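You operate a simulated robot arm through the tools that you are given. There is no shell and no other tool.

The job below is to be done with a simulated two-armed robot. You get a single attempt, and the scene is never put back.

JOB
Take the glass cleaner bottle on the top of the beige table and put it away on the top of the mirror shelf. Switch the fan switch of the hood on. Turn the grill dial of the cooker to 1. Turn the heat dial of the mini oven to 230 C. Pull the door of the wide sink cupboard open. Any order will do. Set down upright: glass cleaner bottle.

The check looks at the end state, three seconds after you hand in, the way a careful person would. Anything else that was tipped, shoved, dropped, spilled or broken makes it a failure.

ROBOT AND FRAMES
Two 7-joint arms with two-finger parallel grippers on one trunk, on a base that moves. Base frame: it is fixed to the floor where the robot stands at the start and does not move with it; the origin is under the middle of the robot, x ahead of it, y to its left, z up; the surface under the hand at the start is at about z = 0.9. Readings come in m, degrees, newtons and seconds.
The left shoulder is at the start at [0.11, 0.169, 1.486], the right one opposite. With the tool pointing down near the work surface each hand reaches from about 0.42 to 0.74 m from the robot's upright axis, wherever it stands, measured 20 degrees to its own side. Places, roughly: door of the wide sink cupboard [-5.6, 0.4, 0.5]; fan switch of the hood [-1.9, 1, 1.6]; glass cleaner bottle [0.5, 0.25, 1]; grill dial of the cooker [-2, 0.8, 0.8]; heat dial of the mini oven [-5, -1.2, 1.1]; top of the mirror shelf (13x51 cm) [0.42, -1.42, 1]. Payload 1.57 kg a hand.
The tool frame of a hand sits at the grasp point between the pads (the TCP): z along the fingers, y along the line on which they close. The tips reach 0.03 m beyond it. The gripper opens to 0.08 m. The fingers are 0.017 m wide and 0.012 m thick; the gripper's body (0.04 by 0.082 m) begins 0.08 m behind the TCP.
Orientation is that of the tool frame in the base frame, as [roll, pitch, yaw] about the fixed x, y, z axes, in that order (R = Rz(yaw) Ry(pitch) Rx(roll)). With the fingers straight down and closing along the base's y, the tool's x points along the base's -x, its y along +y and its z along -z.

CONTROLS
- The arms move only by the tool jog_arm. It takes "left_steps", "right_steps" or both (then of equal length, played together; a hand with none holds still); each is a list of rows, each an object of numbers (a shift or turn left out is 0, a gripper value left out holds the last): "hand": the opening, from 0 (shut) to 1 (fully open); "dx", "dy", "dz": the shift along the tool's x, y, z in cm; "rx", "ry", "rz": the turn, a rotation vector about the tool's x, y, z in degrees. In form: [{"hand": .., "dx": .., "dy": .., "dz": .., "rx": .., "ry": .., "rz": ..}, ...]. A call has 1 to 20 rows; each row shifts and turns the commanded pose from where the row before left it, along the tool's axes as they then stand. A row lasts 0.2 s, in which the tool goes at most 0.05 m and 8.6 degrees; a call with a longer step from one row to the next is refused whole, and so is a gripper value outside its range. A pose out of reach is approached as far as the arm can. The call stops where the force on the tool passes 40 N (or 10 N more than at its start, if that is more) or the arm is blocked; 0.2 s more then pass. The fingers move at their own pace (about 0.072 m/s each) and stop on an object; they squeeze with about 41 N. The grip force told is the motor's: it shows also when the fingers shut on nothing. Time passes only in rows, and 0.2 s behind the last, so rows that do not move let the fingers close. The reply holds the time, the measured pose of the TCP, the force on the tool along the base axes, the opening and the grip force, in the units named above and with some noise, with the torque about the TCP (base axes, N m) and any sound that the robot's microphone picked up, and new pictures: "views" is both (left out), scene, wrist or none (wrist: the cameras of the hands that moved).
- Cameras (640 x 400 px; columns grow to the right, rows downward): "scene" is now at [0.1543, 0.0189, 1.6703]; the picture's right is [0.26, -0.97, 0.00], its down [-0.73, -0.20, -0.65] and it looks along [0.63, 0.17, -0.76] (base axes); focal length 267 px, centre (320, 200). "left" rides on the left gripper at [0.072, 0.007, -0.122] in its tool frame; the picture's right is [-0.09, 1.00, 0.00], its down [-0.84, -0.08, -0.54] and it looks along [-0.54, -0.05, 0.84] (tool axes); focal length 238 px, centre (320, 200). "right" rides on the right gripper at [0.072, -0.006, -0.122] in its tool frame; the picture's right is [0.09, 1.00, 0.00], its down [-0.84, 0.08, -0.54] and it looks along [-0.54, 0.05, 0.84] (tool axes); focal length 238 px, centre (320, 200). There is no depth. A picture from a camera that has moved, and an enlarged one, comes with that camera's place and axes in the base frame and with its lens.
- raise_lower(by): slides the trunk up (or, below 0, down) by that many m; the arms and the scene camera ride with it, the base frame stays. It gives what a move gives, with no picture.
- base_move(legs): drives the robot by 1 to 6 legs, each [ahead, left, turn to the left] in m, m and degrees, along the robot's own axes; the way and the turn of a leg run together, so that a leg with both is an arc; at most 1.5 m and 180 degrees a leg. The arms and the cameras ride along, it lands a little off, and it stops where it bumps. It gives what a move gives, and a new picture of the scene camera.
- aim_head(pan, tilt): turns the head with the scene camera to pan (to the left, within 86 degrees either way) and tilt (down, from -29 to 69), counted from straight ahead of the robot. It gives what a move gives, and a new picture of the scene camera.
- inspect(camera, box): a new picture of the part [left, top, right, bottom] of that camera's present view, enlarged. It takes no simulated time.
- finish_job(): hands the job in; it is judged then, once.

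Places have to be worked out from the pictures, the camera data and where the tool is seen. Open the grippers and draw the arms clear of the work before you hand the job in, unless the task says otherwise.

The tools are called as name(argument=value, ...) on one line, values as JSON. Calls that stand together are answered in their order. jog_arm: Moves the arms, as the interface text tells. Its arguments: {"type":"object","properties":{"left_steps":{"type":"array","items":{"type":"object","properties":{"hand":{"type":"number"},"dx":{"type":"number"},"dy":{"type":"number"},"dz":{"type":"number"},"rx":{"type":"number"},"ry":{"type":"number"},"rz":{"type":"number"}}}},"right_steps":{"type":"array","items":{"type":"object","properties":{"hand":{"type":"number"},"dx":{"type":"number"},"dy":{"type":"number"},"dz":{"type":"number"},"rx":{"type":"number"},"ry":{"type":"number"},"rz":{"type":"number"}}}},"views":{"type":"string","enum":["both","scene","wrist","none"]}},"required":[]} The other tools are called the same way: raise_lower (by) moves the trunk up or down; base_move (legs) drives the base; aim_head (pan, tilt) turns the head that bears the scene camera; inspect (camera, box) takes an enlarged picture of a part of a camera's view; finish_job () hands the job in.

At the start:

```text
t: 0.0
left_tool_pos: [0.5196, 0.4873, 0.9994]
left_tcp_rot: [180.0, 0.0, -180.0]
left_force: [-0.6, -0.1, 0.1]
left_wrist_torque: [0.04, 0.0, 0.03]
left_gripper_width: 0.08
left_finger_force: 0.0
right_tool_pos: [0.6998, -0.1259, 1.1234]
right_tcp_rot: [180.0, 0.0, -179.9]
right_force: [0.5, 1.2, 0.4]
right_wrist_torque: [-0.01, 0.03, 0.01]
right_gripper_width: 0.0798
right_finger_force: 0.0
trunk travel left (down, up): [-0.8, 0.09]
robot x, y, heading: [0.0009, -0.0002, 0.0]
head pan, tilt (commanded): [15.2, 49.3]
```

scene: 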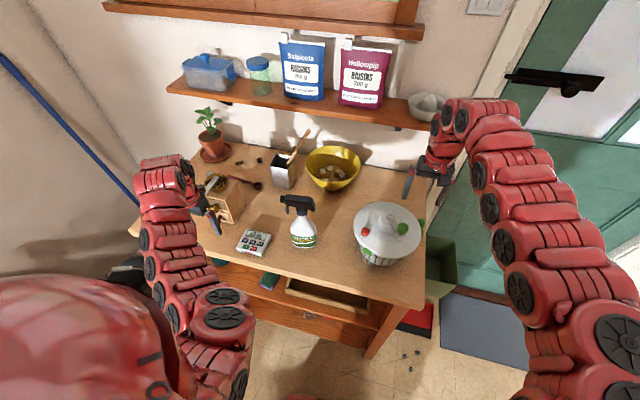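
right: 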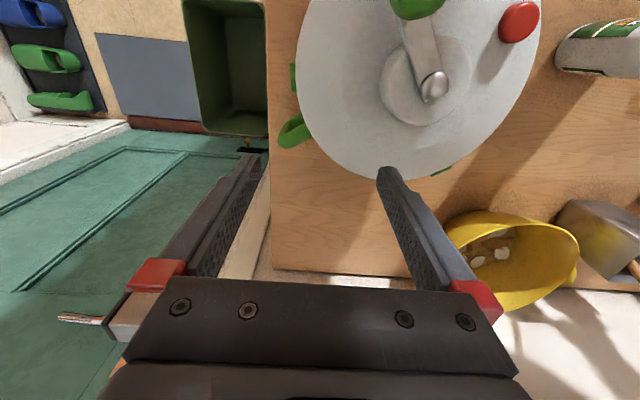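
left: 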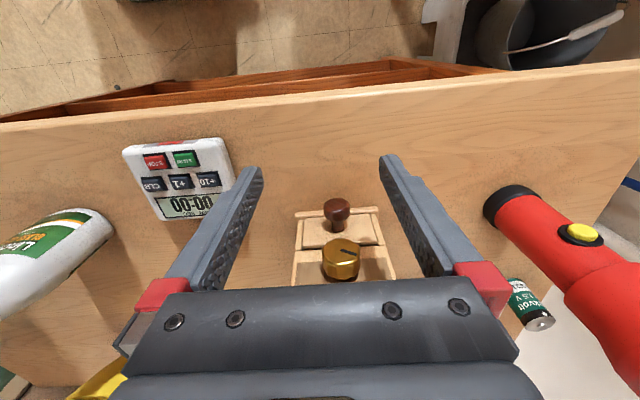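

The pictures show the spray bottle between the two hands on the table, with the left hand to its left. I'll look at it enlarged first.

inspect(camera="scene", box=[200, 140, 420, 280])

inspect(camera="left", box=[0, 120, 320, 400])

```text
2.86 times, centred on (310, 210) of scene
camera zoom: at [0.1543, 0.0189, 1.6703], right [0.26, -0.97, 0.0], down [-0.73, -0.2, -0.65], along [0.63, 0.17, -0.76], focal length 762 px, centre (349, 171)
```

zoom: 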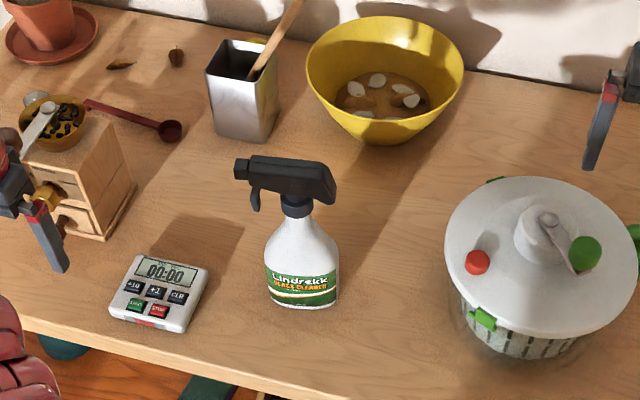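

```text
1.43 times, centred on (160, 260) of left
camera zoom: at [0.447, 0.4924, 1.1214], right [0.09, 1.0, 0.0], down [0.84, -0.08, 0.54], along [0.54, -0.05, -0.84], focal length 340 px, centre (549, 114)
```

zoom: 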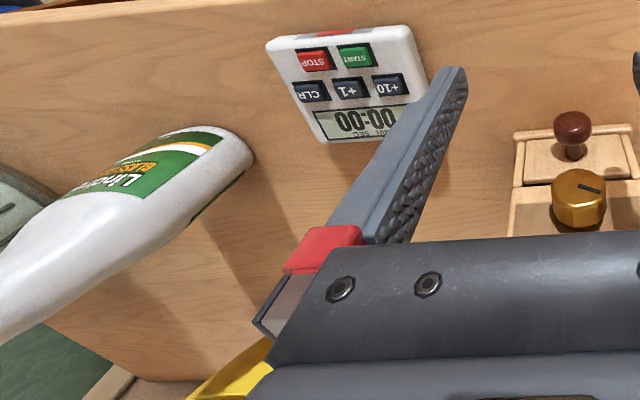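

The bottle stands at about x≈0.61, y≈0.19, with its neck near z≈1.05 and head top near z≈1.12. Next I look right at the mirror shelf where it must go.

aim_head(pan=-72, tilt=25)

```text
t: 1.6
left_tool_pos: [0.518, 0.4856, 0.9995]
left_tcp_rot: [-180.0, 0.0, -180.0]
left_force: [-0.5, 0.4, -0.4]
left_wrist_torque: [0.05, 0.02, 0.02]
left_gripper_width: 0.0801
left_finger_force: 0.1
right_tool_pos: [0.7003, -0.1251, 1.1233]
right_tcp_rot: [179.9, -0.1, 180.0]
right_force: [0.4, 0.3, 0.3]
right_wrist_torque: [-0.03, 0.01, 0.0]
right_gripper_width: 0.0802
right_finger_force: 0.0
trunk travel left (down, up): [-0.8, 0.09]
robot x, y, heading: [-0.001, 0.0027, -0.1]
head pan, tilt (commanded): [-72.0, 25.0]
camera scene: at [0.108, -0.089, 1.7068], right [-0.95, -0.31, 0.0], down [-0.13, 0.4, -0.91], along [0.28, -0.86, -0.42], focal length 267 px, centre (320, 200)
```

scene: 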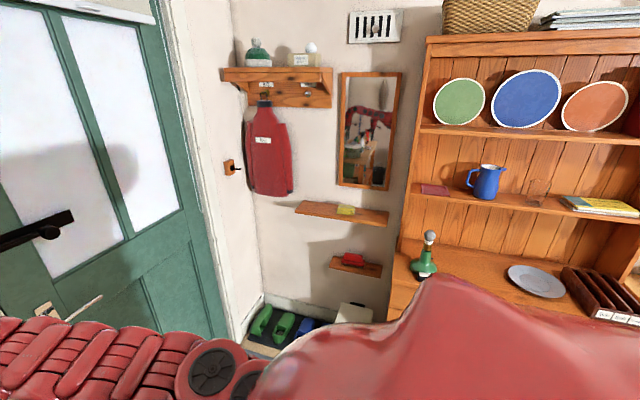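

The shelf under the mirror holds a yellow item; I enlarge that area.

inspect(camera="scene", box=[220, 60, 440, 290])

```text
1.74 times, centred on (330, 175) of scene
camera zoom: at [0.108, -0.089, 1.7068], right [-0.95, -0.31, 0.0], down [-0.13, 0.4, -0.91], along [0.28, -0.86, -0.42], focal length 464 px, centre (303, 244)
```

zoom: 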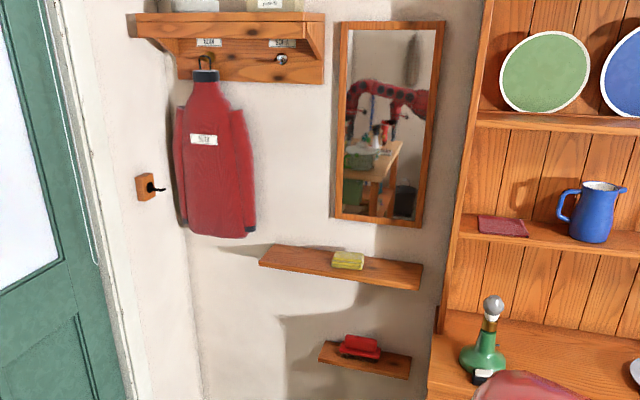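

The mirror shelf runs from about x 0.15 to 0.67, y −1.35 to −1.48, with a yellow soap near x≈0.39. The left part of it (x≈0.55) is free. I aim the head back to the bottle and raise the left hand clear.

aim_head(pan=12, tilt=50)

jog_arm(left_steps=[{"dz": -5, "hand": 1}, {"dz": -5}, {"dz": -5}, {"dz": -5}, {"dz": -5}, {"rz": 8.2}, {"rz": 8.2}, {"rz": 8.2}, {"rz": 8.2}, {"rz": 8.2}, {"rz": 8.2}, {"rz": 8.2}, {"rz": 8.2}, {"rz": 8.2}, {"rz": 8.2}, {"rz": 8}], views="both")

```text
t: 3.2
left_tool_pos: [0.5183, 0.4871, 0.9993]
left_tcp_rot: [-179.9, 0.0, -180.0]
left_force: [-0.2, 0.2, -0.2]
left_wrist_torque: [0.01, 0.0, 0.04]
left_gripper_width: 0.0801
left_finger_force: 0.1
right_tool_pos: [0.7008, -0.1244, 1.1235]
right_tcp_rot: [180.0, 0.0, 180.0]
right_force: [-0.3, -2.0, 0.0]
right_wrist_torque: [0.03, 0.0, -0.01]
right_gripper_width: 0.0799
right_finger_force: 0.1
trunk travel left (down, up): [-0.8, 0.09]
robot x, y, heading: [-0.0013, 0.0023, -0.1]
head pan, tilt (commanded): [12.0, 50.0]
camera scene: at [0.1548, 0.0146, 1.6694], right [0.21, -0.98, 0.0], down [-0.75, -0.16, -0.64], along [0.63, 0.13, -0.77], focal length 267 px, centre (320, 200)
```

scene: 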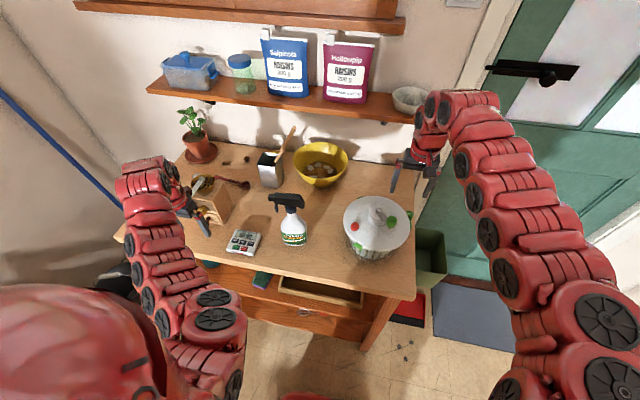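

```text
t: 6.6
left_tool_pos: [0.5382, 0.4831, 1.0554]
left_tcp_rot: [-180.0, 0.0, 89.8]
left_force: [-1.2, 1.5, 0.5]
left_wrist_torque: [0.02, 0.0, 0.04]
left_gripper_width: 0.0792
left_finger_force: 0.0
left hand out of reach, approached as far as the arm can: row 1, 2, 3, 4, 5
right_tool_pos: [0.7006, -0.1253, 1.1237]
right_tcp_rot: [179.9, 0.1, -180.0]
right_force: [0.8, -0.4, 0.5]
right_wrist_torque: [-0.04, 0.01, -0.01]
right_gripper_width: 0.0799
right_finger_force: 0.1
trunk travel left (down, up): [-0.8, 0.09]
robot x, y, heading: [-0.0015, -0.0006, 0.1]
head pan, tilt (commanded): [12.0, 50.0]
camera scene: at [0.1546, 0.0149, 1.6694], right [0.21, -0.98, 0.0], down [-0.75, -0.16, -0.64], along [0.63, 0.13, -0.77], focal length 267 px, centre (320, 200)
camera left: at [0.5452, 0.5549, 1.1761], right [1.0, -0.09, 0.0], down [-0.08, -0.84, 0.54], along [-0.05, -0.54, -0.84], focal length 238 px, centre (320, 200)
```

scene: 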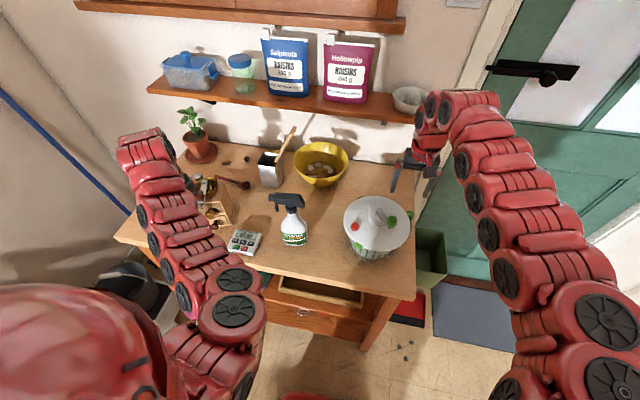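
left: 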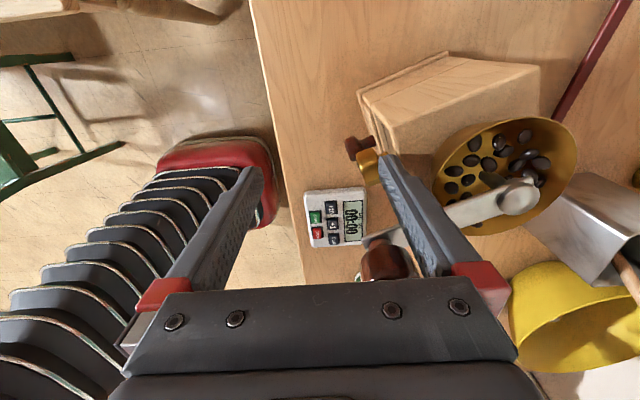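

The arm can rise only to about z≈1.06 here with the tool down, so I raise the trunk to gain height before moving toward the bottle.

raise_lower(by=0.09)

jog_arm(left_steps=[{"dx": -2, "dy": 0}, {"dx": -3}, {"dx": -3}], views="both")

```text
t: 7.8
left_tool_pos: [0.5383, 0.4839, 1.145]
left_tcp_rot: [-180.0, -0.1, 90.1]
left_force: [1.2, -0.2, -0.4]
left_wrist_torque: [0.04, 0.02, 0.0]
left_gripper_width: 0.08
left_finger_force: 0.2
right_tool_pos: [0.701, -0.1255, 1.2122]
right_tcp_rot: [180.0, -0.1, -179.9]
right_force: [0.0, -0.4, 0.8]
right_wrist_torque: [-0.01, 0.03, 0.01]
right_gripper_width: 0.0801
right_finger_force: 0.0
trunk travel left (down, up): [-0.89, 0.0]
robot x, y, heading: [0.0017, 0.0008, 0.1]
head pan, tilt (commanded): [12.0, 50.0]
```

```text
t: 8.6
left_tool_pos: [0.5681, 0.4179, 1.1264]
left_tcp_rot: [-179.9, 0.0, 90.0]
left_force: [0.4, 0.9, 0.3]
left_wrist_torque: [0.03, 0.03, -0.01]
left_gripper_width: 0.08
left_finger_force: 0.1
left hand out of reach, approached as far as the arm can: row 1, 2, 3
right_tool_pos: [0.7011, -0.1262, 1.2119]
right_tcp_rot: [180.0, -0.1, 180.0]
right_force: [-0.1, 0.7, 0.2]
right_wrist_torque: [-0.01, 0.03, -0.02]
right_gripper_width: 0.0801
right_finger_force: 0.0
trunk travel left (down, up): [-0.89, 0.0]
robot x, y, heading: [-0.0011, -0.0006, -0.1]
head pan, tilt (commanded): [12.0, 50.0]
camera scene: at [0.1558, 0.0128, 1.7593], right [0.21, -0.98, 0.0], down [-0.75, -0.16, -0.64], along [0.63, 0.13, -0.77], focal length 267 px, centre (320, 200)
camera left: at [0.5747, 0.4896, 1.2485], right [1.0, -0.09, 0.0], down [-0.08, -0.84, 0.54], along [-0.05, -0.54, -0.84], focal length 238 px, centre (320, 200)
```

scene: 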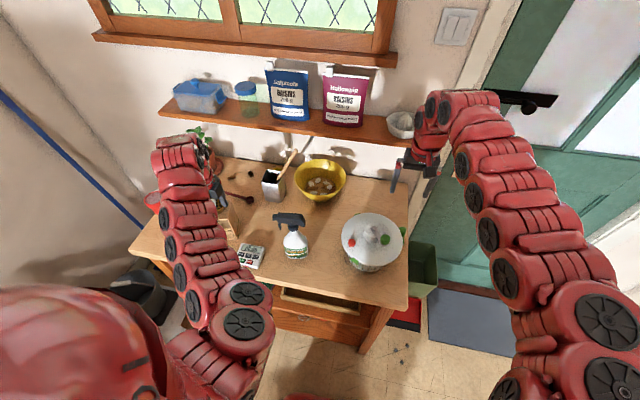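
left: 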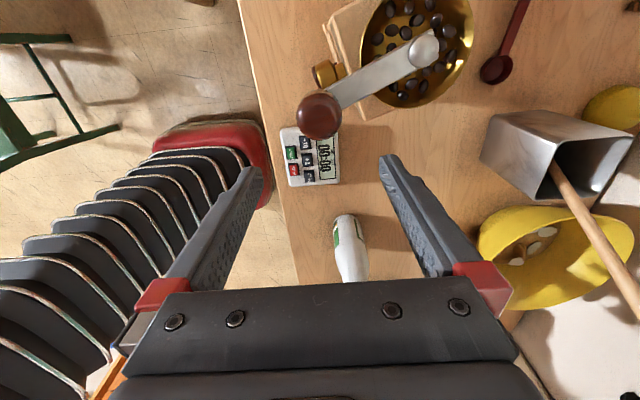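

The hand's height limit depends on its distance from the shoulder. I move it away from the grinder toward −y and slightly forward, staying high.

jog_arm(left_steps=[{"dx": -4, "dy": 1}, {"dx": -4, "dy": 1}, {"dx": -3, "dy": 1}], views="both")

```text
t: 9.4
left_tool_pos: [0.607, 0.3168, 1.122]
left_tcp_rot: [-179.9, 0.0, 90.2]
left_force: [1.6, 0.3, -0.2]
left_wrist_torque: [-0.03, 0.02, 0.0]
left_gripper_width: 0.0802
left_finger_force: 0.0
left hand out of reach, approached as far as the arm can: row 1, 2
right_tool_pos: [0.6993, -0.1245, 1.2129]
right_tcp_rot: [-179.9, 0.1, 179.9]
right_force: [0.3, -1.2, 0.5]
right_wrist_torque: [-0.01, 0.01, -0.03]
right_gripper_width: 0.0796
right_finger_force: 0.1
trunk travel left (down, up): [-0.89, 0.0]
robot x, y, heading: [-0.0004, -0.0, 0.2]
head pan, tilt (commanded): [12.0, 50.0]
camera scene: at [0.1544, 0.0148, 1.7594], right [0.21, -0.98, 0.0], down [-0.75, -0.16, -0.64], along [0.63, 0.13, -0.77], focal length 267 px, centre (320, 200)
camera left: at [0.6138, 0.3878, 1.2429], right [1.0, -0.09, 0.0], down [-0.08, -0.84, 0.54], along [-0.05, -0.54, -0.84], focal length 238 px, centre (320, 200)
```

scene: 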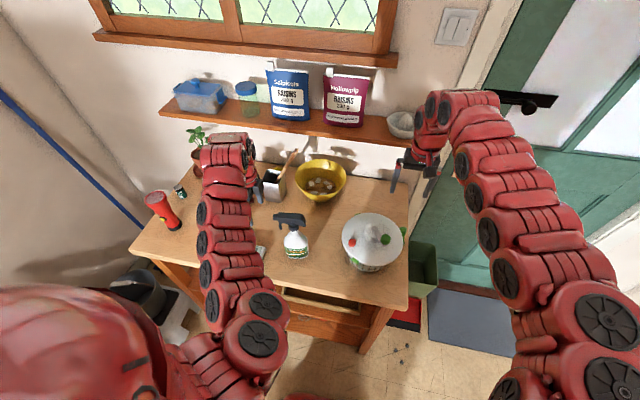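
left: 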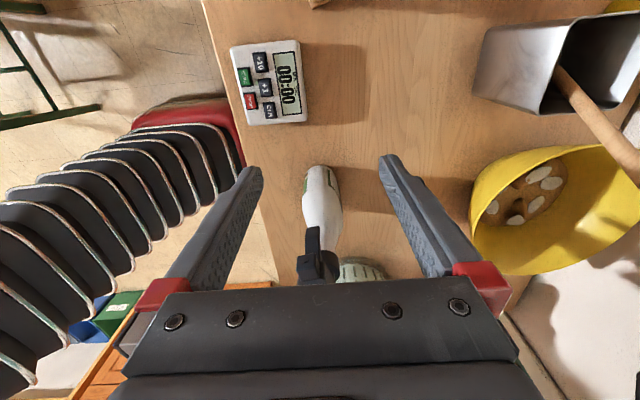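

The bottle is now between the fingers in the left wrist view, seen from the nozzle end. I enlarge it to fix its line.

inspect(camera="left", box=[220, 140, 460, 300])

inspect(camera="scene", box=[230, 170, 350, 280])

```text
2.50 times, centred on (340, 220) of left
camera zoom: at [0.6138, 0.3878, 1.2429], right [1.0, -0.09, 0.0], down [-0.08, -0.84, 0.54], along [-0.05, -0.54, -0.84], focal length 596 px, centre (270, 150)
```

zoom: 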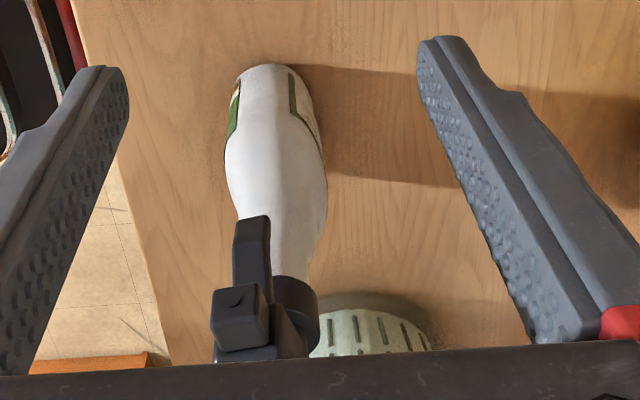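

```text
3.64 times, centred on (290, 225) of scene
camera zoom: at [0.1544, 0.0148, 1.7594], right [0.21, -0.98, 0.0], down [-0.75, -0.16, -0.64], along [0.63, 0.13, -0.77], focal length 970 px, centre (429, 109)
```

zoom: 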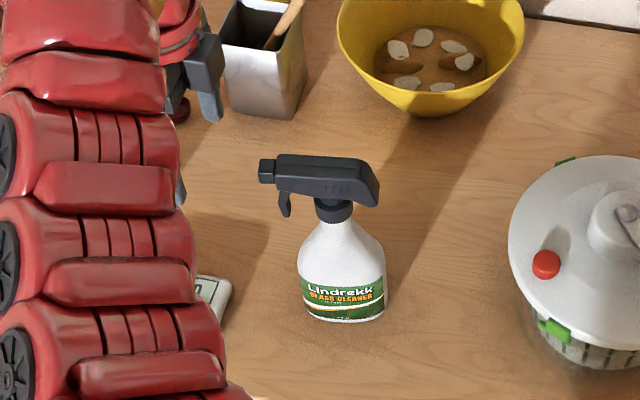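

The nozzle tip is at about [0.591, 0.243, 1.11] and the neck at about [0.606, 0.19], so the head is thin across and yawed about 11°. I align the open fingers with that line, at z≈1.085, before sliding in.

jog_arm(left_steps=[{"dy": -2.6, "dz": 2}, {"dz": 1.7, "rz": -5.5}, {"rz": -5.5}, {}], views="wrist")

inspect(camera="left", box=[220, 140, 460, 300])

```text
t: 10.4
left_tool_pos: [0.584, 0.3173, 1.0792]
left_tcp_rot: [179.9, 0.0, 101.1]
left_force: [0.6, 0.1, 0.9]
left_wrist_torque: [-0.02, 0.0, 0.03]
left_gripper_width: 0.08
left_finger_force: 0.0
left hand out of reach, approached as far as the arm can: row 1
right_tool_pos: [0.699, -0.1249, 1.2123]
right_tcp_rot: [-180.0, 0.1, 180.0]
right_force: [-0.6, 0.7, 0.6]
right_wrist_torque: [-0.04, -0.02, 0.01]
right_gripper_width: 0.0802
right_finger_force: 0.0
trunk travel left (down, up): [-0.89, 0.0]
robot x, y, heading: [-0.002, 0.0001, -0.1]
head pan, tilt (commanded): [12.0, 50.0]
camera left: at [0.5768, 0.3877, 1.2009], right [0.99, 0.1, 0.0], down [0.09, -0.84, 0.54], along [0.05, -0.54, -0.84], focal length 238 px, centre (320, 200)
```

left: 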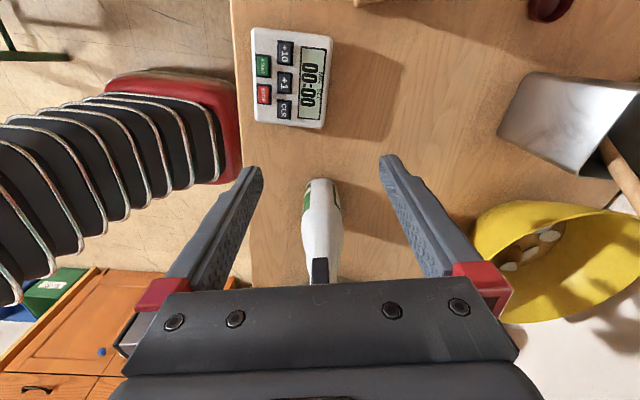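

```text
2.50 times, centred on (340, 220) of left
camera zoom: at [0.5768, 0.3877, 1.2009], right [0.99, 0.1, 0.0], down [0.09, -0.84, 0.54], along [0.05, -0.54, -0.84], focal length 596 px, centre (270, 150)
```

zoom: 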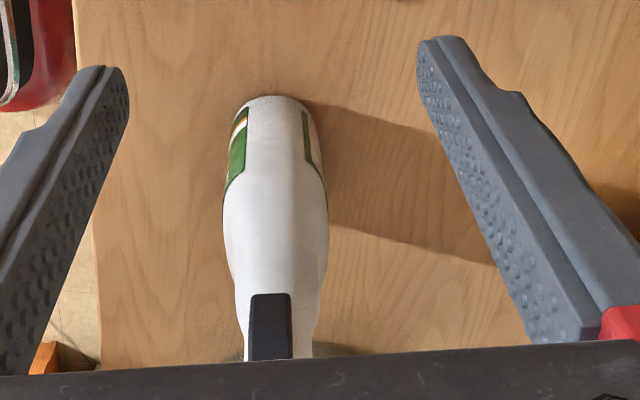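

The fingers are aligned with the bottle, which sits about 6 mm toward the tool's −y side. I slide in along the nozzle line in two parts, checking between.

jog_arm(left_steps=[{"dx": -3, "dy": -0.6}, {"dx": -3}, {}], views="both")

inspect(camera="scene", box=[230, 170, 350, 280])

```text
t: 11.2
left_tool_pos: [0.5907, 0.2566, 1.0786]
left_tcp_rot: [180.0, -0.1, 101.0]
left_force: [0.3, 0.2, 0.6]
left_wrist_torque: [0.0, -0.01, -0.02]
left_gripper_width: 0.0802
left_finger_force: 0.0
right_tool_pos: [0.6998, -0.1254, 1.2131]
right_tcp_rot: [-179.8, 0.0, 180.0]
right_force: [-0.2, -0.5, -0.4]
right_wrist_torque: [-0.04, 0.02, 0.01]
right_gripper_width: 0.0803
right_finger_force: 0.0
trunk travel left (down, up): [-0.89, 0.0]
robot x, y, heading: [0.0009, 0.0017, 0.1]
head pan, tilt (commanded): [12.0, 50.0]
camera scene: at [0.155, 0.0153, 1.7593], right [0.21, -0.98, 0.0], down [-0.75, -0.16, -0.64], along [0.63, 0.13, -0.77], focal length 267 px, centre (320, 200)
camera left: at [0.5827, 0.3264, 1.1997], right [0.99, 0.1, 0.0], down [0.08, -0.84, 0.54], along [0.05, -0.54, -0.84], focal length 238 px, centre (320, 200)
```

scene: 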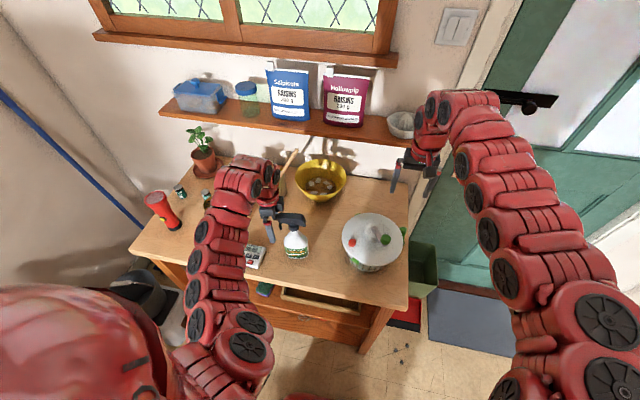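
left: 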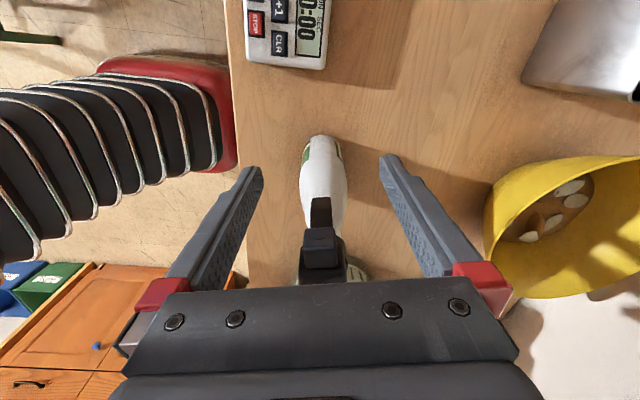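

```text
3.64 times, centred on (290, 225) of scene
camera zoom: at [0.155, 0.0153, 1.7593], right [0.21, -0.98, 0.0], down [-0.75, -0.16, -0.64], along [0.63, 0.13, -0.77], focal length 970 px, centre (429, 109)
```

zoom: 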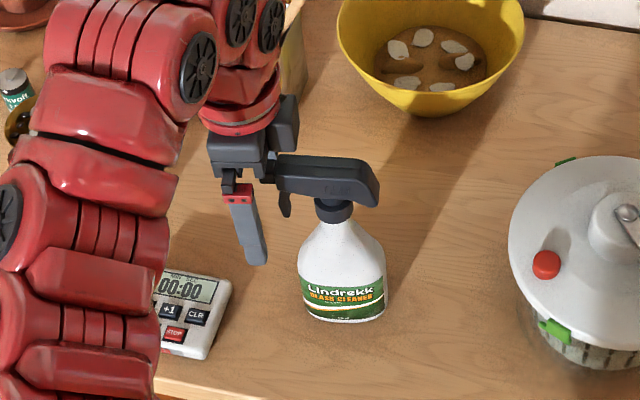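

The nozzle is centred between the fingers and clear under the palm. I slide the remaining 6.6 cm to the neck.

jog_arm(left_steps=[{"dx": -2.2}, {"dx": -2.2}, {"dx": -2.2}, {}], views="both")

inspect(camera="scene", box=[230, 170, 350, 280])

```text
t: 12.2
left_tool_pos: [0.6036, 0.1911, 1.0773]
left_tcp_rot: [-180.0, 0.0, 101.0]
left_force: [-0.9, 0.1, -0.4]
left_wrist_torque: [0.04, 0.01, -0.02]
left_gripper_width: 0.0798
left_finger_force: 0.1
right_tool_pos: [0.6993, -0.1252, 1.2125]
right_tcp_rot: [-180.0, -0.2, -180.0]
right_force: [-0.4, 0.0, -0.1]
right_wrist_torque: [-0.03, -0.02, 0.02]
right_gripper_width: 0.0799
right_finger_force: 0.1
trunk travel left (down, up): [-0.89, 0.0]
robot x, y, heading: [-0.0009, -0.0032, 0.1]
head pan, tilt (commanded): [12.0, 50.0]
camera scene: at [0.1548, 0.0148, 1.7594], right [0.21, -0.98, 0.0], down [-0.75, -0.16, -0.64], along [0.63, 0.13, -0.77], focal length 267 px, centre (320, 200)
camera left: at [0.5962, 0.2619, 1.2], right [0.99, 0.1, 0.0], down [0.08, -0.84, 0.54], along [0.05, -0.54, -0.84], focal length 238 px, centre (320, 200)
```

scene: 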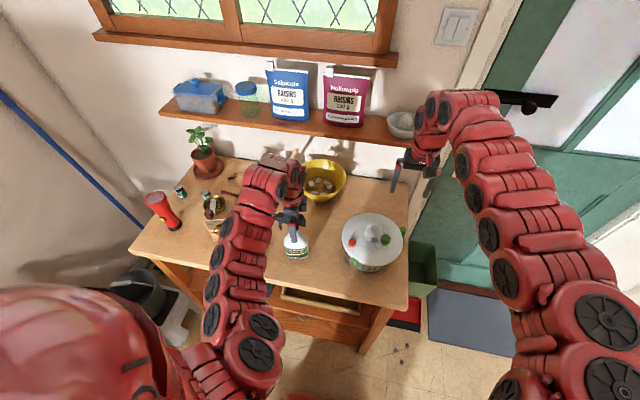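
left: 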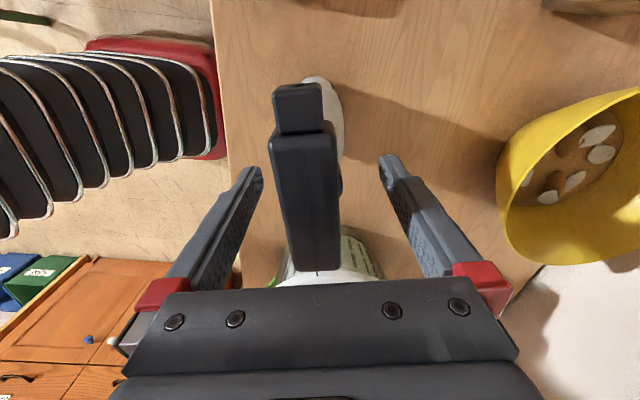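

```text
3.64 times, centred on (290, 225) of scene
camera zoom: at [0.1548, 0.0148, 1.7594], right [0.21, -0.98, 0.0], down [-0.75, -0.16, -0.64], along [0.63, 0.13, -0.77], focal length 970 px, centre (429, 109)
```

zoom: 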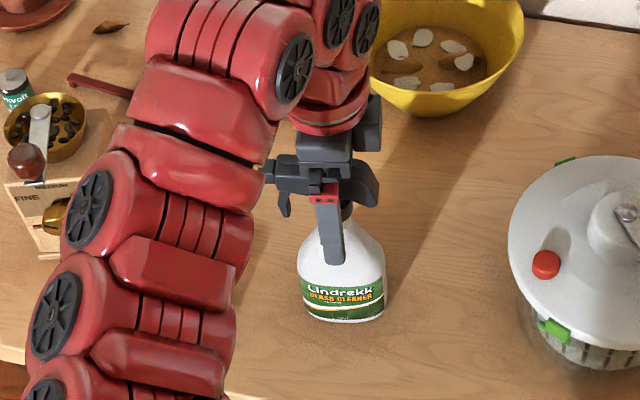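

The head is centred between the fingers within about 2 mm. I close the gripper on it.

jog_arm(left_steps=[{"hand": 0.3}, {"hand": 0.15}, {"hand": 0}, {}, {}, {}], views="both")

inspect(camera="scene", box=[230, 170, 350, 280])

```text
t: 13.6
left_tool_pos: [0.6031, 0.1907, 1.0786]
left_tcp_rot: [-180.0, 0.0, 101.0]
left_force: [-1.4, -1.2, 0.3]
left_wrist_torque: [-0.19, 0.15, 0.03]
left_gripper_width: 0.0324
left_finger_force: 40.7
right_tool_pos: [0.7002, -0.1252, 1.2129]
right_tcp_rot: [180.0, 0.0, -180.0]
right_force: [0.2, -0.4, -0.2]
right_wrist_torque: [-0.01, 0.0, -0.01]
right_gripper_width: 0.08
right_finger_force: 0.1
trunk travel left (down, up): [-0.89, 0.0]
robot x, y, heading: [0.0001, 0.0025, -0.0]
head pan, tilt (commanded): [12.0, 50.0]
camera scene: at [0.1545, 0.0144, 1.7594], right [0.21, -0.98, 0.0], down [-0.75, -0.16, -0.64], along [0.63, 0.13, -0.77], focal length 267 px, centre (320, 200)
camera left: at [0.596, 0.2618, 1.2], right [0.99, 0.1, 0.0], down [0.08, -0.84, 0.54], along [0.05, -0.54, -0.84], focal length 238 px, centre (320, 200)
```

scene: 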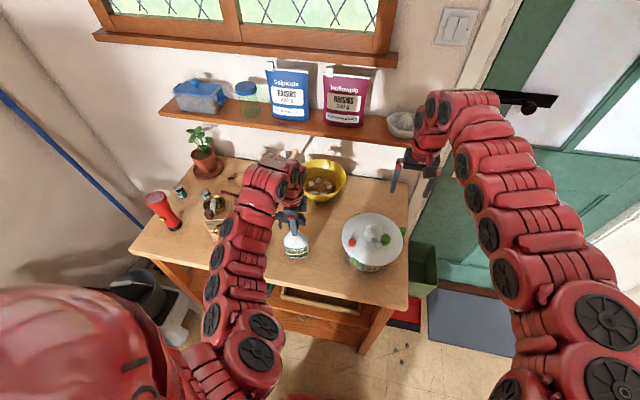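
left: 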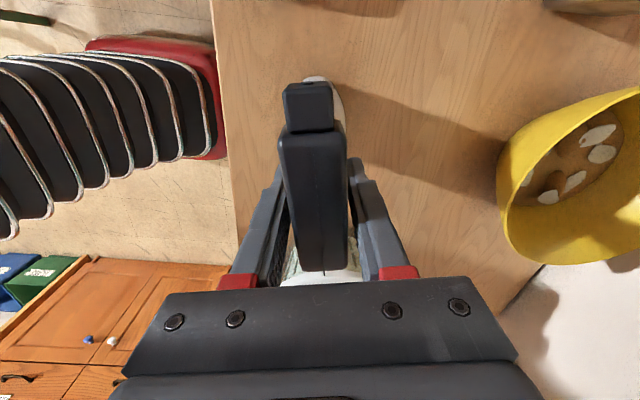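

```text
3.64 times, centred on (290, 225) of scene
camera zoom: at [0.1545, 0.0144, 1.7594], right [0.21, -0.98, 0.0], down [-0.75, -0.16, -0.64], along [0.63, 0.13, -0.77], focal length 970 px, centre (429, 109)
```

zoom: 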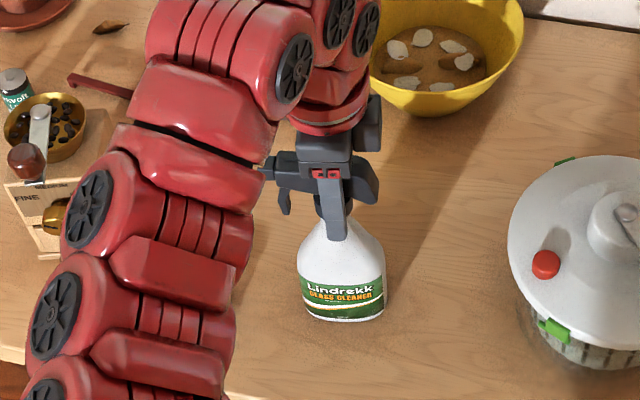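

The grip holds at 32 mm with 41 N. I lift the bottle about 4 cm, drifting slightly outward to stay in reach.

jog_arm(left_steps=[{"dz": -1}, {"dz": -1, "dy": 1}, {"dz": -1, "dy": 1}, {"dz": -1, "dy": 1}, {}], views="both")

```text
t: 14.8
left_tool_pos: [0.6328, 0.1974, 1.1178]
left_tcp_rot: [180.0, -0.1, 101.0]
left_force: [-0.3, -0.8, -5.0]
left_wrist_torque: [-0.04, -0.03, 0.02]
left_gripper_width: 0.0323
left_finger_force: 40.8
right_tool_pos: [0.7006, -0.1253, 1.2123]
right_tcp_rot: [-180.0, 0.0, 180.0]
right_force: [0.3, 0.1, -0.9]
right_wrist_torque: [-0.01, 0.01, -0.03]
right_gripper_width: 0.08
right_finger_force: 0.1
trunk travel left (down, up): [-0.89, 0.0]
robot x, y, heading: [0.0023, -0.0008, -0.1]
head pan, tilt (commanded): [12.0, 50.0]
camera scene: at [0.1553, 0.015, 1.7593], right [0.21, -0.98, 0.0], down [-0.75, -0.16, -0.64], along [0.63, 0.13, -0.77], focal length 267 px, centre (320, 200)
camera left: at [0.6261, 0.2675, 1.2399], right [1.0, 0.1, 0.0], down [0.08, -0.84, 0.54], along [0.05, -0.54, -0.84], focal length 238 px, centre (320, 200)
```

scene: 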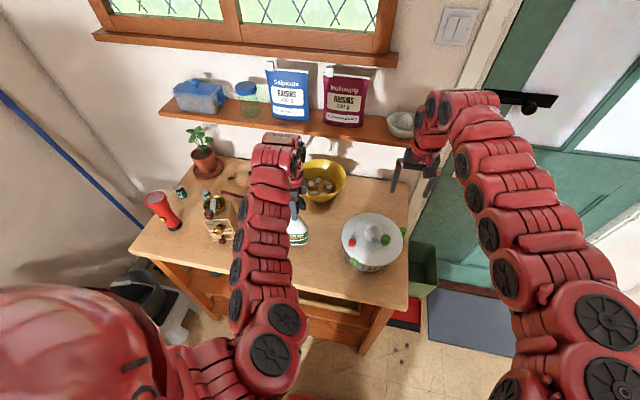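
left: 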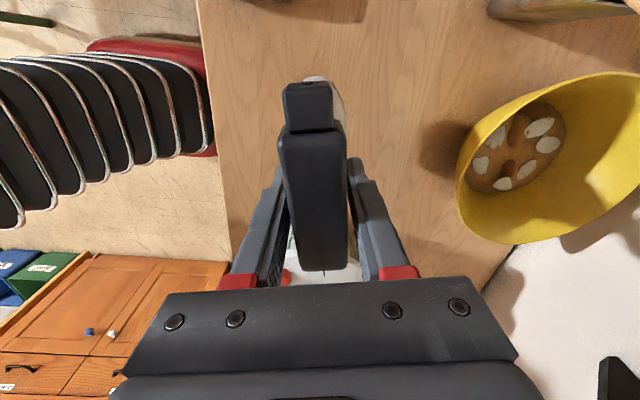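

The bottle is lifted, weighing about 5 N. Before driving I look right and left to see the free floor.

aim_head(pan=-86, tilt=40)

aim_head(pan=86, tilt=35)

```text
t: 16.6
left_tool_pos: [0.6339, 0.1958, 1.1173]
left_tcp_rot: [-179.9, 0.0, 101.0]
left_force: [-0.6, 0.3, -4.8]
left_wrist_torque: [-0.02, 0.01, 0.0]
left_gripper_width: 0.0323
left_finger_force: 40.6
right_tool_pos: [0.7002, -0.1254, 1.2131]
right_tcp_rot: [179.9, -0.1, -180.0]
right_force: [0.6, 1.0, -0.5]
right_wrist_torque: [-0.02, 0.02, -0.01]
right_gripper_width: 0.08
right_finger_force: 0.1
trunk travel left (down, up): [-0.89, 0.0]
robot x, y, heading: [0.0024, 0.0049, -0.2]
head pan, tilt (commanded): [-85.9, 40.0]
camera scene: at [0.0864, -0.0859, 1.7735], right [-1.0, -0.07, 0.0], down [-0.05, 0.64, -0.77], along [0.05, -0.76, -0.64], focal length 267 px, centre (320, 200)
```

scene: 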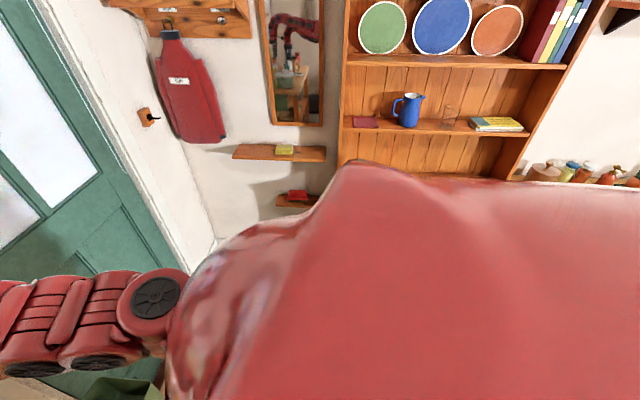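

```text
t: 19.2
left_tool_pos: [0.6336, 0.1973, 1.119]
left_tcp_rot: [-179.9, 0.0, 101.0]
left_force: [0.9, -0.3, -5.3]
left_wrist_torque: [-0.03, 0.0, -0.01]
left_gripper_width: 0.0321
left_finger_force: 40.6
right_tool_pos: [0.7012, -0.1254, 1.2123]
right_tcp_rot: [180.0, -0.1, 180.0]
right_force: [-0.1, 0.1, -0.8]
right_wrist_torque: [0.01, 0.0, -0.03]
right_gripper_width: 0.0803
right_finger_force: 0.1
trunk travel left (down, up): [-0.89, 0.0]
robot x, y, heading: [-0.0003, 0.0003, 0.0]
head pan, tilt (commanded): [85.9, 35.0]
camera scene: at [0.0866, 0.0867, 1.781], right [1.0, -0.07, 0.0], down [-0.04, -0.57, -0.82], along [0.06, 0.82, -0.57], focal length 267 px, centre (320, 200)
```

scene: 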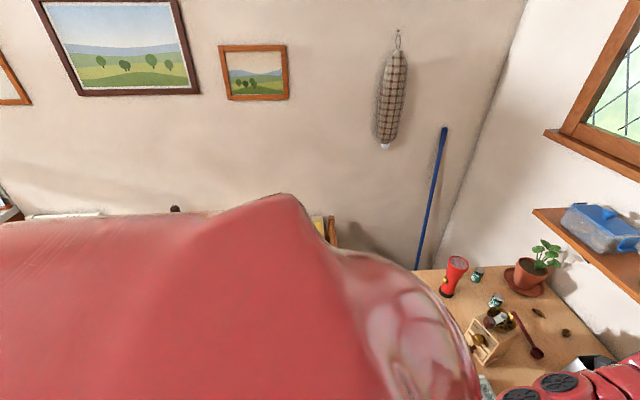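

The left wrist views earlier showed a green stool frame behind-left (about [-0.4, 0.26]), so I'd better see the floor before driving. I retract the right arm off the table to the right side, which also gives a wrist view of that side.

jog_arm(right_steps=[{"dy": -5}, {"dy": -5}, {"dy": -5}, {"dy": -5}, {"dy": -5}, {"dy": -5}, {"dy": -4, "dx": 2}, {"dy": -2, "dx": 4, "dz": 2}, {"dx": 4, "dz": 3}, {"dx": 4, "dz": 3}, {"dx": 4, "dz": 3}, {"dx": 4, "dz": 3}, {"dx": 3, "dz": 3}], views="wrist")

```text
t: 22.0
left_tool_pos: [0.632, 0.1949, 1.119]
left_tcp_rot: [-180.0, 0.0, 101.0]
left_force: [0.5, 0.5, -5.1]
left_wrist_torque: [0.0, 0.01, 0.02]
left_gripper_width: 0.0323
left_finger_force: 41.0
right_tool_pos: [0.4452, -0.4656, 1.0374]
right_tcp_rot: [-179.9, 0.0, 179.9]
right_force: [0.1, 0.6, -0.6]
right_wrist_torque: [0.02, -0.02, 0.01]
right_gripper_width: 0.08
right_finger_force: 0.1
right hand out of reach, approached as far as the arm can: row 5, 6, 10, 11
trunk travel left (down, up): [-0.89, 0.0]
robot x, y, heading: [0.001, -0.0013, -0.2]
head pan, tilt (commanded): [85.9, 35.0]
camera right: at [0.3729, -0.4722, 1.1591], right [-0.09, 1.0, 0.0], down [0.84, 0.08, 0.54], along [0.54, 0.05, -0.84], focal length 238 px, centre (320, 200)
```

right: 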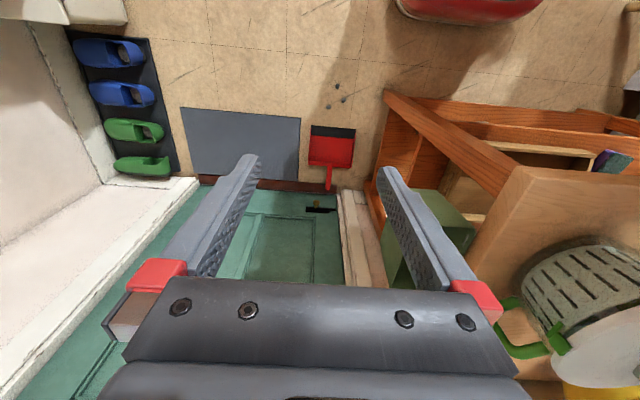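

The right view shows shoes, doormat and dustpan to the far right-front; the area around x≈0.35, y≈−0.7 looks free. I turn the right hand to look rearward-right.

jog_arm(right_steps=[{"rz": 8.5}, {"rz": 8.5}, {"rz": 8.5}, {"rz": 8.5}, {"rz": 8.5}, {"rz": 8.5}, {"rz": 8.5}, {"rz": 8.5}, {"rz": 8.5}, {"rz": 8.5}, {"rz": 5}], views="wrist")

```text
t: 24.4
left_tool_pos: [0.6332, 0.197, 1.118]
left_tcp_rot: [-179.9, 0.0, 101.0]
left_force: [-0.3, 0.3, -5.5]
left_wrist_torque: [-0.05, -0.01, 0.04]
left_gripper_width: 0.0323
left_finger_force: 40.5
right_tool_pos: [0.4444, -0.4637, 1.0384]
right_tcp_rot: [-179.9, 0.0, 89.8]
right_force: [0.4, 0.7, -0.6]
right_wrist_torque: [-0.02, -0.02, 0.03]
right_gripper_width: 0.0801
right_finger_force: 0.1
trunk travel left (down, up): [-0.89, 0.0]
robot x, y, heading: [-0.0012, 0.0016, -0.2]
head pan, tilt (commanded): [85.9, 35.0]
camera right: at [0.4366, -0.3912, 1.1599], right [1.0, 0.09, 0.0], down [0.08, -0.84, 0.54], along [0.05, -0.54, -0.84], focal length 238 px, centre (320, 200)
```

right: 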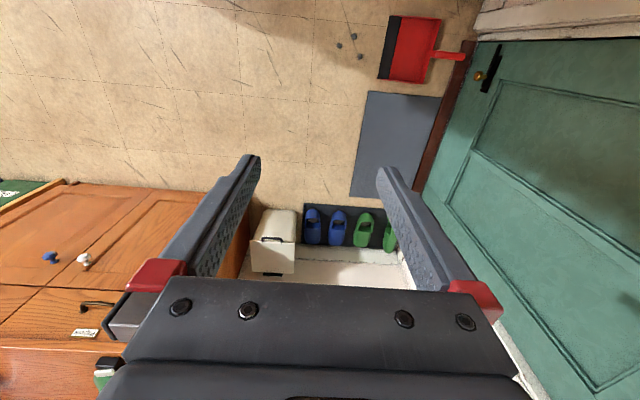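

Floor to the right and behind-right is free; the dresser front is at y≈−1.14 (x<0.09). I back off the table diagonally to the right, away from the stool.

base_move(legs=[[-0.3, -0.08, 0], [0, -0.17, 0]])

```text
t: 27.5
left_tool_pos: [0.3321, -0.0517, 1.1178]
left_tcp_rot: [-179.9, 0.1, 100.8]
left_force: [-0.5, 0.8, -5.7]
left_wrist_torque: [-0.02, 0.01, 0.02]
left_gripper_width: 0.0326
left_finger_force: 41.0
right_tool_pos: [0.1415, -0.7118, 1.0395]
right_tcp_rot: [-179.9, 0.1, 89.8]
right_force: [0.0, -0.1, 0.4]
right_wrist_torque: [-0.02, -0.02, 0.02]
right_gripper_width: 0.08
right_finger_force: 0.0
trunk travel left (down, up): [-0.89, 0.0]
robot x, y, heading: [-0.2974, -0.247, -0.3]
head pan, tilt (commanded): [85.9, 35.0]
camera scene: at [-0.2148, -0.1582, 1.7808], right [1.0, -0.07, 0.0], down [-0.04, -0.57, -0.82], along [0.06, 0.82, -0.58], focal length 267 px, centre (320, 200)
```

scene: 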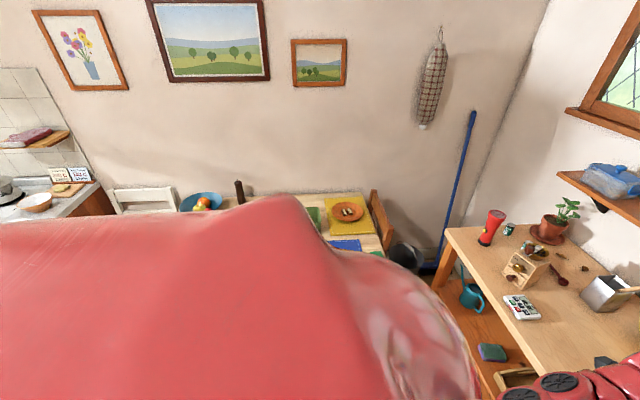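

Base is at (−0.30, −0.25) and clear of the table. I tuck the right hand in front of the body so it stays off the dresser and shelf.

jog_arm(right_steps=[{"dx": 4, "dz": 2}, {"dx": 4, "dz": 2}, {"dx": 4, "dz": 2}, {"dx": 4, "dz": 1}, {"dx": 4}, {"dx": 4}, {"dx": 2}], views="none")

base_move(legs=[[0, 0, -90]])

aim_head(pan=20, tilt=40)

```text
t: 29.1
left_tool_pos: [0.3318, -0.0529, 1.118]
left_tcp_rot: [-179.9, 0.0, 100.9]
left_force: [0.3, -0.1, -5.7]
left_wrist_torque: [-0.02, -0.02, 0.0]
left_gripper_width: 0.0324
left_finger_force: 40.9
right_tool_pos: [0.1426, -0.4529, 0.9672]
right_tcp_rot: [-180.0, 0.1, 89.8]
right_force: [0.5, -0.3, -0.1]
right_wrist_torque: [-0.03, -0.03, -0.02]
right_gripper_width: 0.0801
right_finger_force: 0.0
trunk travel left (down, up): [-0.89, 0.0]
robot x, y, heading: [-0.3025, -0.2483, -0.1]
head pan, tilt (commanded): [85.9, 35.0]
```

```text
t: 33.4
left_tool_pos: [-0.1068, -0.8816, 1.1168]
left_tcp_rot: [-179.8, -0.1, 11.0]
left_force: [-0.6, -0.1, -5.2]
left_wrist_torque: [0.01, 0.03, -0.02]
left_gripper_width: 0.0324
left_finger_force: 40.6
right_tool_pos: [-0.5067, -0.6928, 0.9681]
right_tcp_rot: [-179.9, -0.1, 0.0]
right_force: [-0.2, 0.3, 0.5]
right_wrist_torque: [0.03, -0.01, 0.0]
right_gripper_width: 0.08
right_finger_force: 0.2
trunk travel left (down, up): [-0.89, 0.0]
robot x, y, heading: [-0.2985, -0.2499, -90.1]
head pan, tilt (commanded): [85.9, 35.0]
camera scene: at [-0.2147, -0.3367, 1.781], right [-0.07, -1.0, 0.0], down [-0.57, 0.04, -0.82], along [0.82, -0.06, -0.57], focal length 267 px, centre (320, 200)
```

scene: 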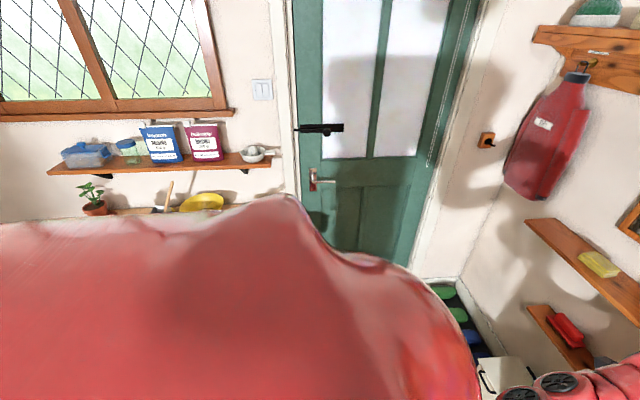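

```text
t: 34.7
left_tool_pos: [-0.1059, -0.8814, 1.1185]
left_tcp_rot: [-179.9, -0.1, 11.0]
left_force: [0.6, -0.3, -5.3]
left_wrist_torque: [-0.01, 0.01, -0.03]
left_gripper_width: 0.0323
left_finger_force: 41.0
right_tool_pos: [-0.5068, -0.6928, 0.9679]
right_tcp_rot: [-180.0, 0.0, -0.2]
right_force: [-0.7, 0.3, 0.1]
right_wrist_torque: [-0.02, 0.0, -0.01]
right_gripper_width: 0.08
right_finger_force: 0.0
trunk travel left (down, up): [-0.89, 0.0]
robot x, y, heading: [-0.2984, -0.2484, -90.2]
head pan, tilt (commanded): [20.0, 40.0]
camera scene: at [-0.2736, -0.4103, 1.7735], right [-0.94, -0.34, 0.0], down [-0.22, 0.6, -0.77], along [0.26, -0.72, -0.64], focal length 267 px, centre (320, 200)
```

scene: 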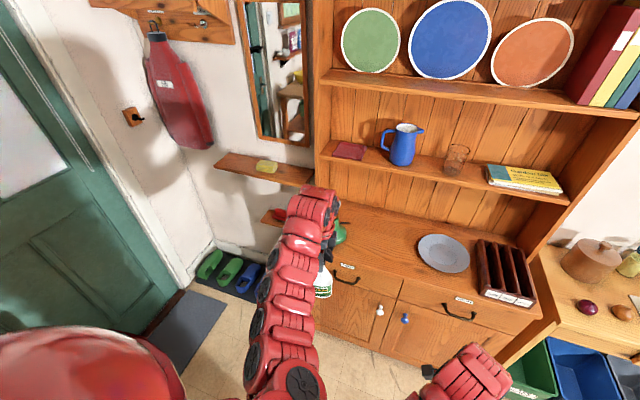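

The way is clear: dresser front near y≈−1.1 for x<0.09. I drive diagonally left-ahead in a first leg, keeping clear of the table corner at (0.49, −0.21).

base_move(legs=[[0.2, 0.42, 0]])

```text
t: 37.5
left_tool_pos: [0.326, -1.076, 1.1185]
left_tcp_rot: [-179.8, -0.2, 11.1]
left_force: [-0.8, -1.4, -5.5]
left_wrist_torque: [0.01, -0.02, 0.0]
left_gripper_width: 0.0323
left_finger_force: 40.9
right_tool_pos: [-0.0758, -0.8873, 0.9671]
right_tcp_rot: [180.0, 0.1, -0.1]
right_force: [-1.1, 1.2, -0.2]
right_wrist_torque: [0.02, 0.03, -0.04]
right_gripper_width: 0.08
right_finger_force: 0.0
trunk travel left (down, up): [-0.89, 0.0]
robot x, y, heading: [0.1255, -0.4401, -89.8]
head pan, tilt (commanded): [20.0, 40.0]
camera scene: at [0.1563, -0.6041, 1.7735], right [-0.94, -0.34, 0.0], down [-0.22, 0.6, -0.77], along [0.26, -0.72, -0.64], focal length 267 px, centre (320, 200)
```

scene: 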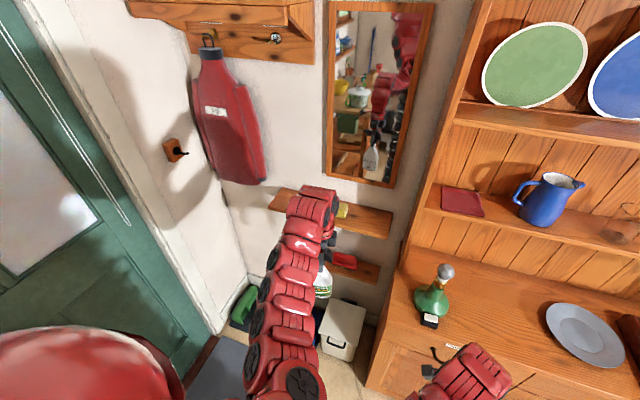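

I enlarge the shelf to triangulate its height and edges.

inspect(camera="scene", box=[240, 160, 420, 272])

```text
3.56 times, centred on (330, 216) of scene
camera zoom: at [0.1563, -0.6041, 1.7735], right [-0.94, -0.34, 0.0], down [-0.22, 0.6, -0.77], along [0.26, -0.72, -0.64], focal length 949 px, centre (284, 143)
```

zoom: 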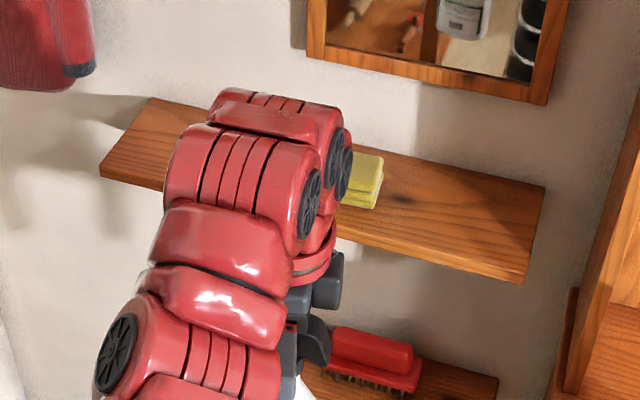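

Shelf top estimates come out between z≈0.97 and 1.03. I raise and extend the left hand to z≈1.25 so the bottle base is well above it, still in front of the shelf.

jog_arm(left_steps=[{"dy": 2.2, "dx": -0.4, "dz": -2.4}, {"dy": 2.2, "dx": -0.4, "dz": -2.7}, {"dy": 2.2, "dx": -0.4, "dz": -2.7}, {"dy": 2.2, "dx": -0.4, "dz": -2.7}, {"dy": 1.6, "dx": -0.3, "dz": -2.7}], views="wrist")

```text
t: 38.7
left_tool_pos: [0.3274, -1.1687, 1.2493]
left_tcp_rot: [-180.0, -0.1, 11.2]
left_force: [-0.7, 0.1, -5.2]
left_wrist_torque: [-0.01, 0.01, 0.01]
left_gripper_width: 0.0323
left_finger_force: 40.5
left hand out of reach, approached as far as the arm can: row 5
right_tool_pos: [-0.0754, -0.8867, 0.9675]
right_tcp_rot: [179.9, 0.0, 0.1]
right_force: [0.0, -0.4, -0.1]
right_wrist_torque: [-0.02, 0.06, 0.01]
right_gripper_width: 0.0798
right_finger_force: 0.1
trunk travel left (down, up): [-0.89, 0.0]
robot x, y, heading: [0.1253, -0.4429, -90.3]
head pan, tilt (commanded): [20.0, 40.0]
camera left: at [0.3983, -1.1624, 1.3704], right [0.1, -0.99, 0.0], down [-0.84, -0.08, 0.54], along [-0.54, -0.05, -0.84], focal length 238 px, centre (320, 200)
```

left: 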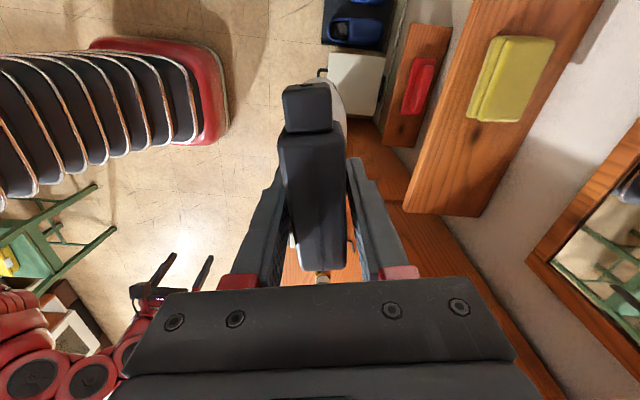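

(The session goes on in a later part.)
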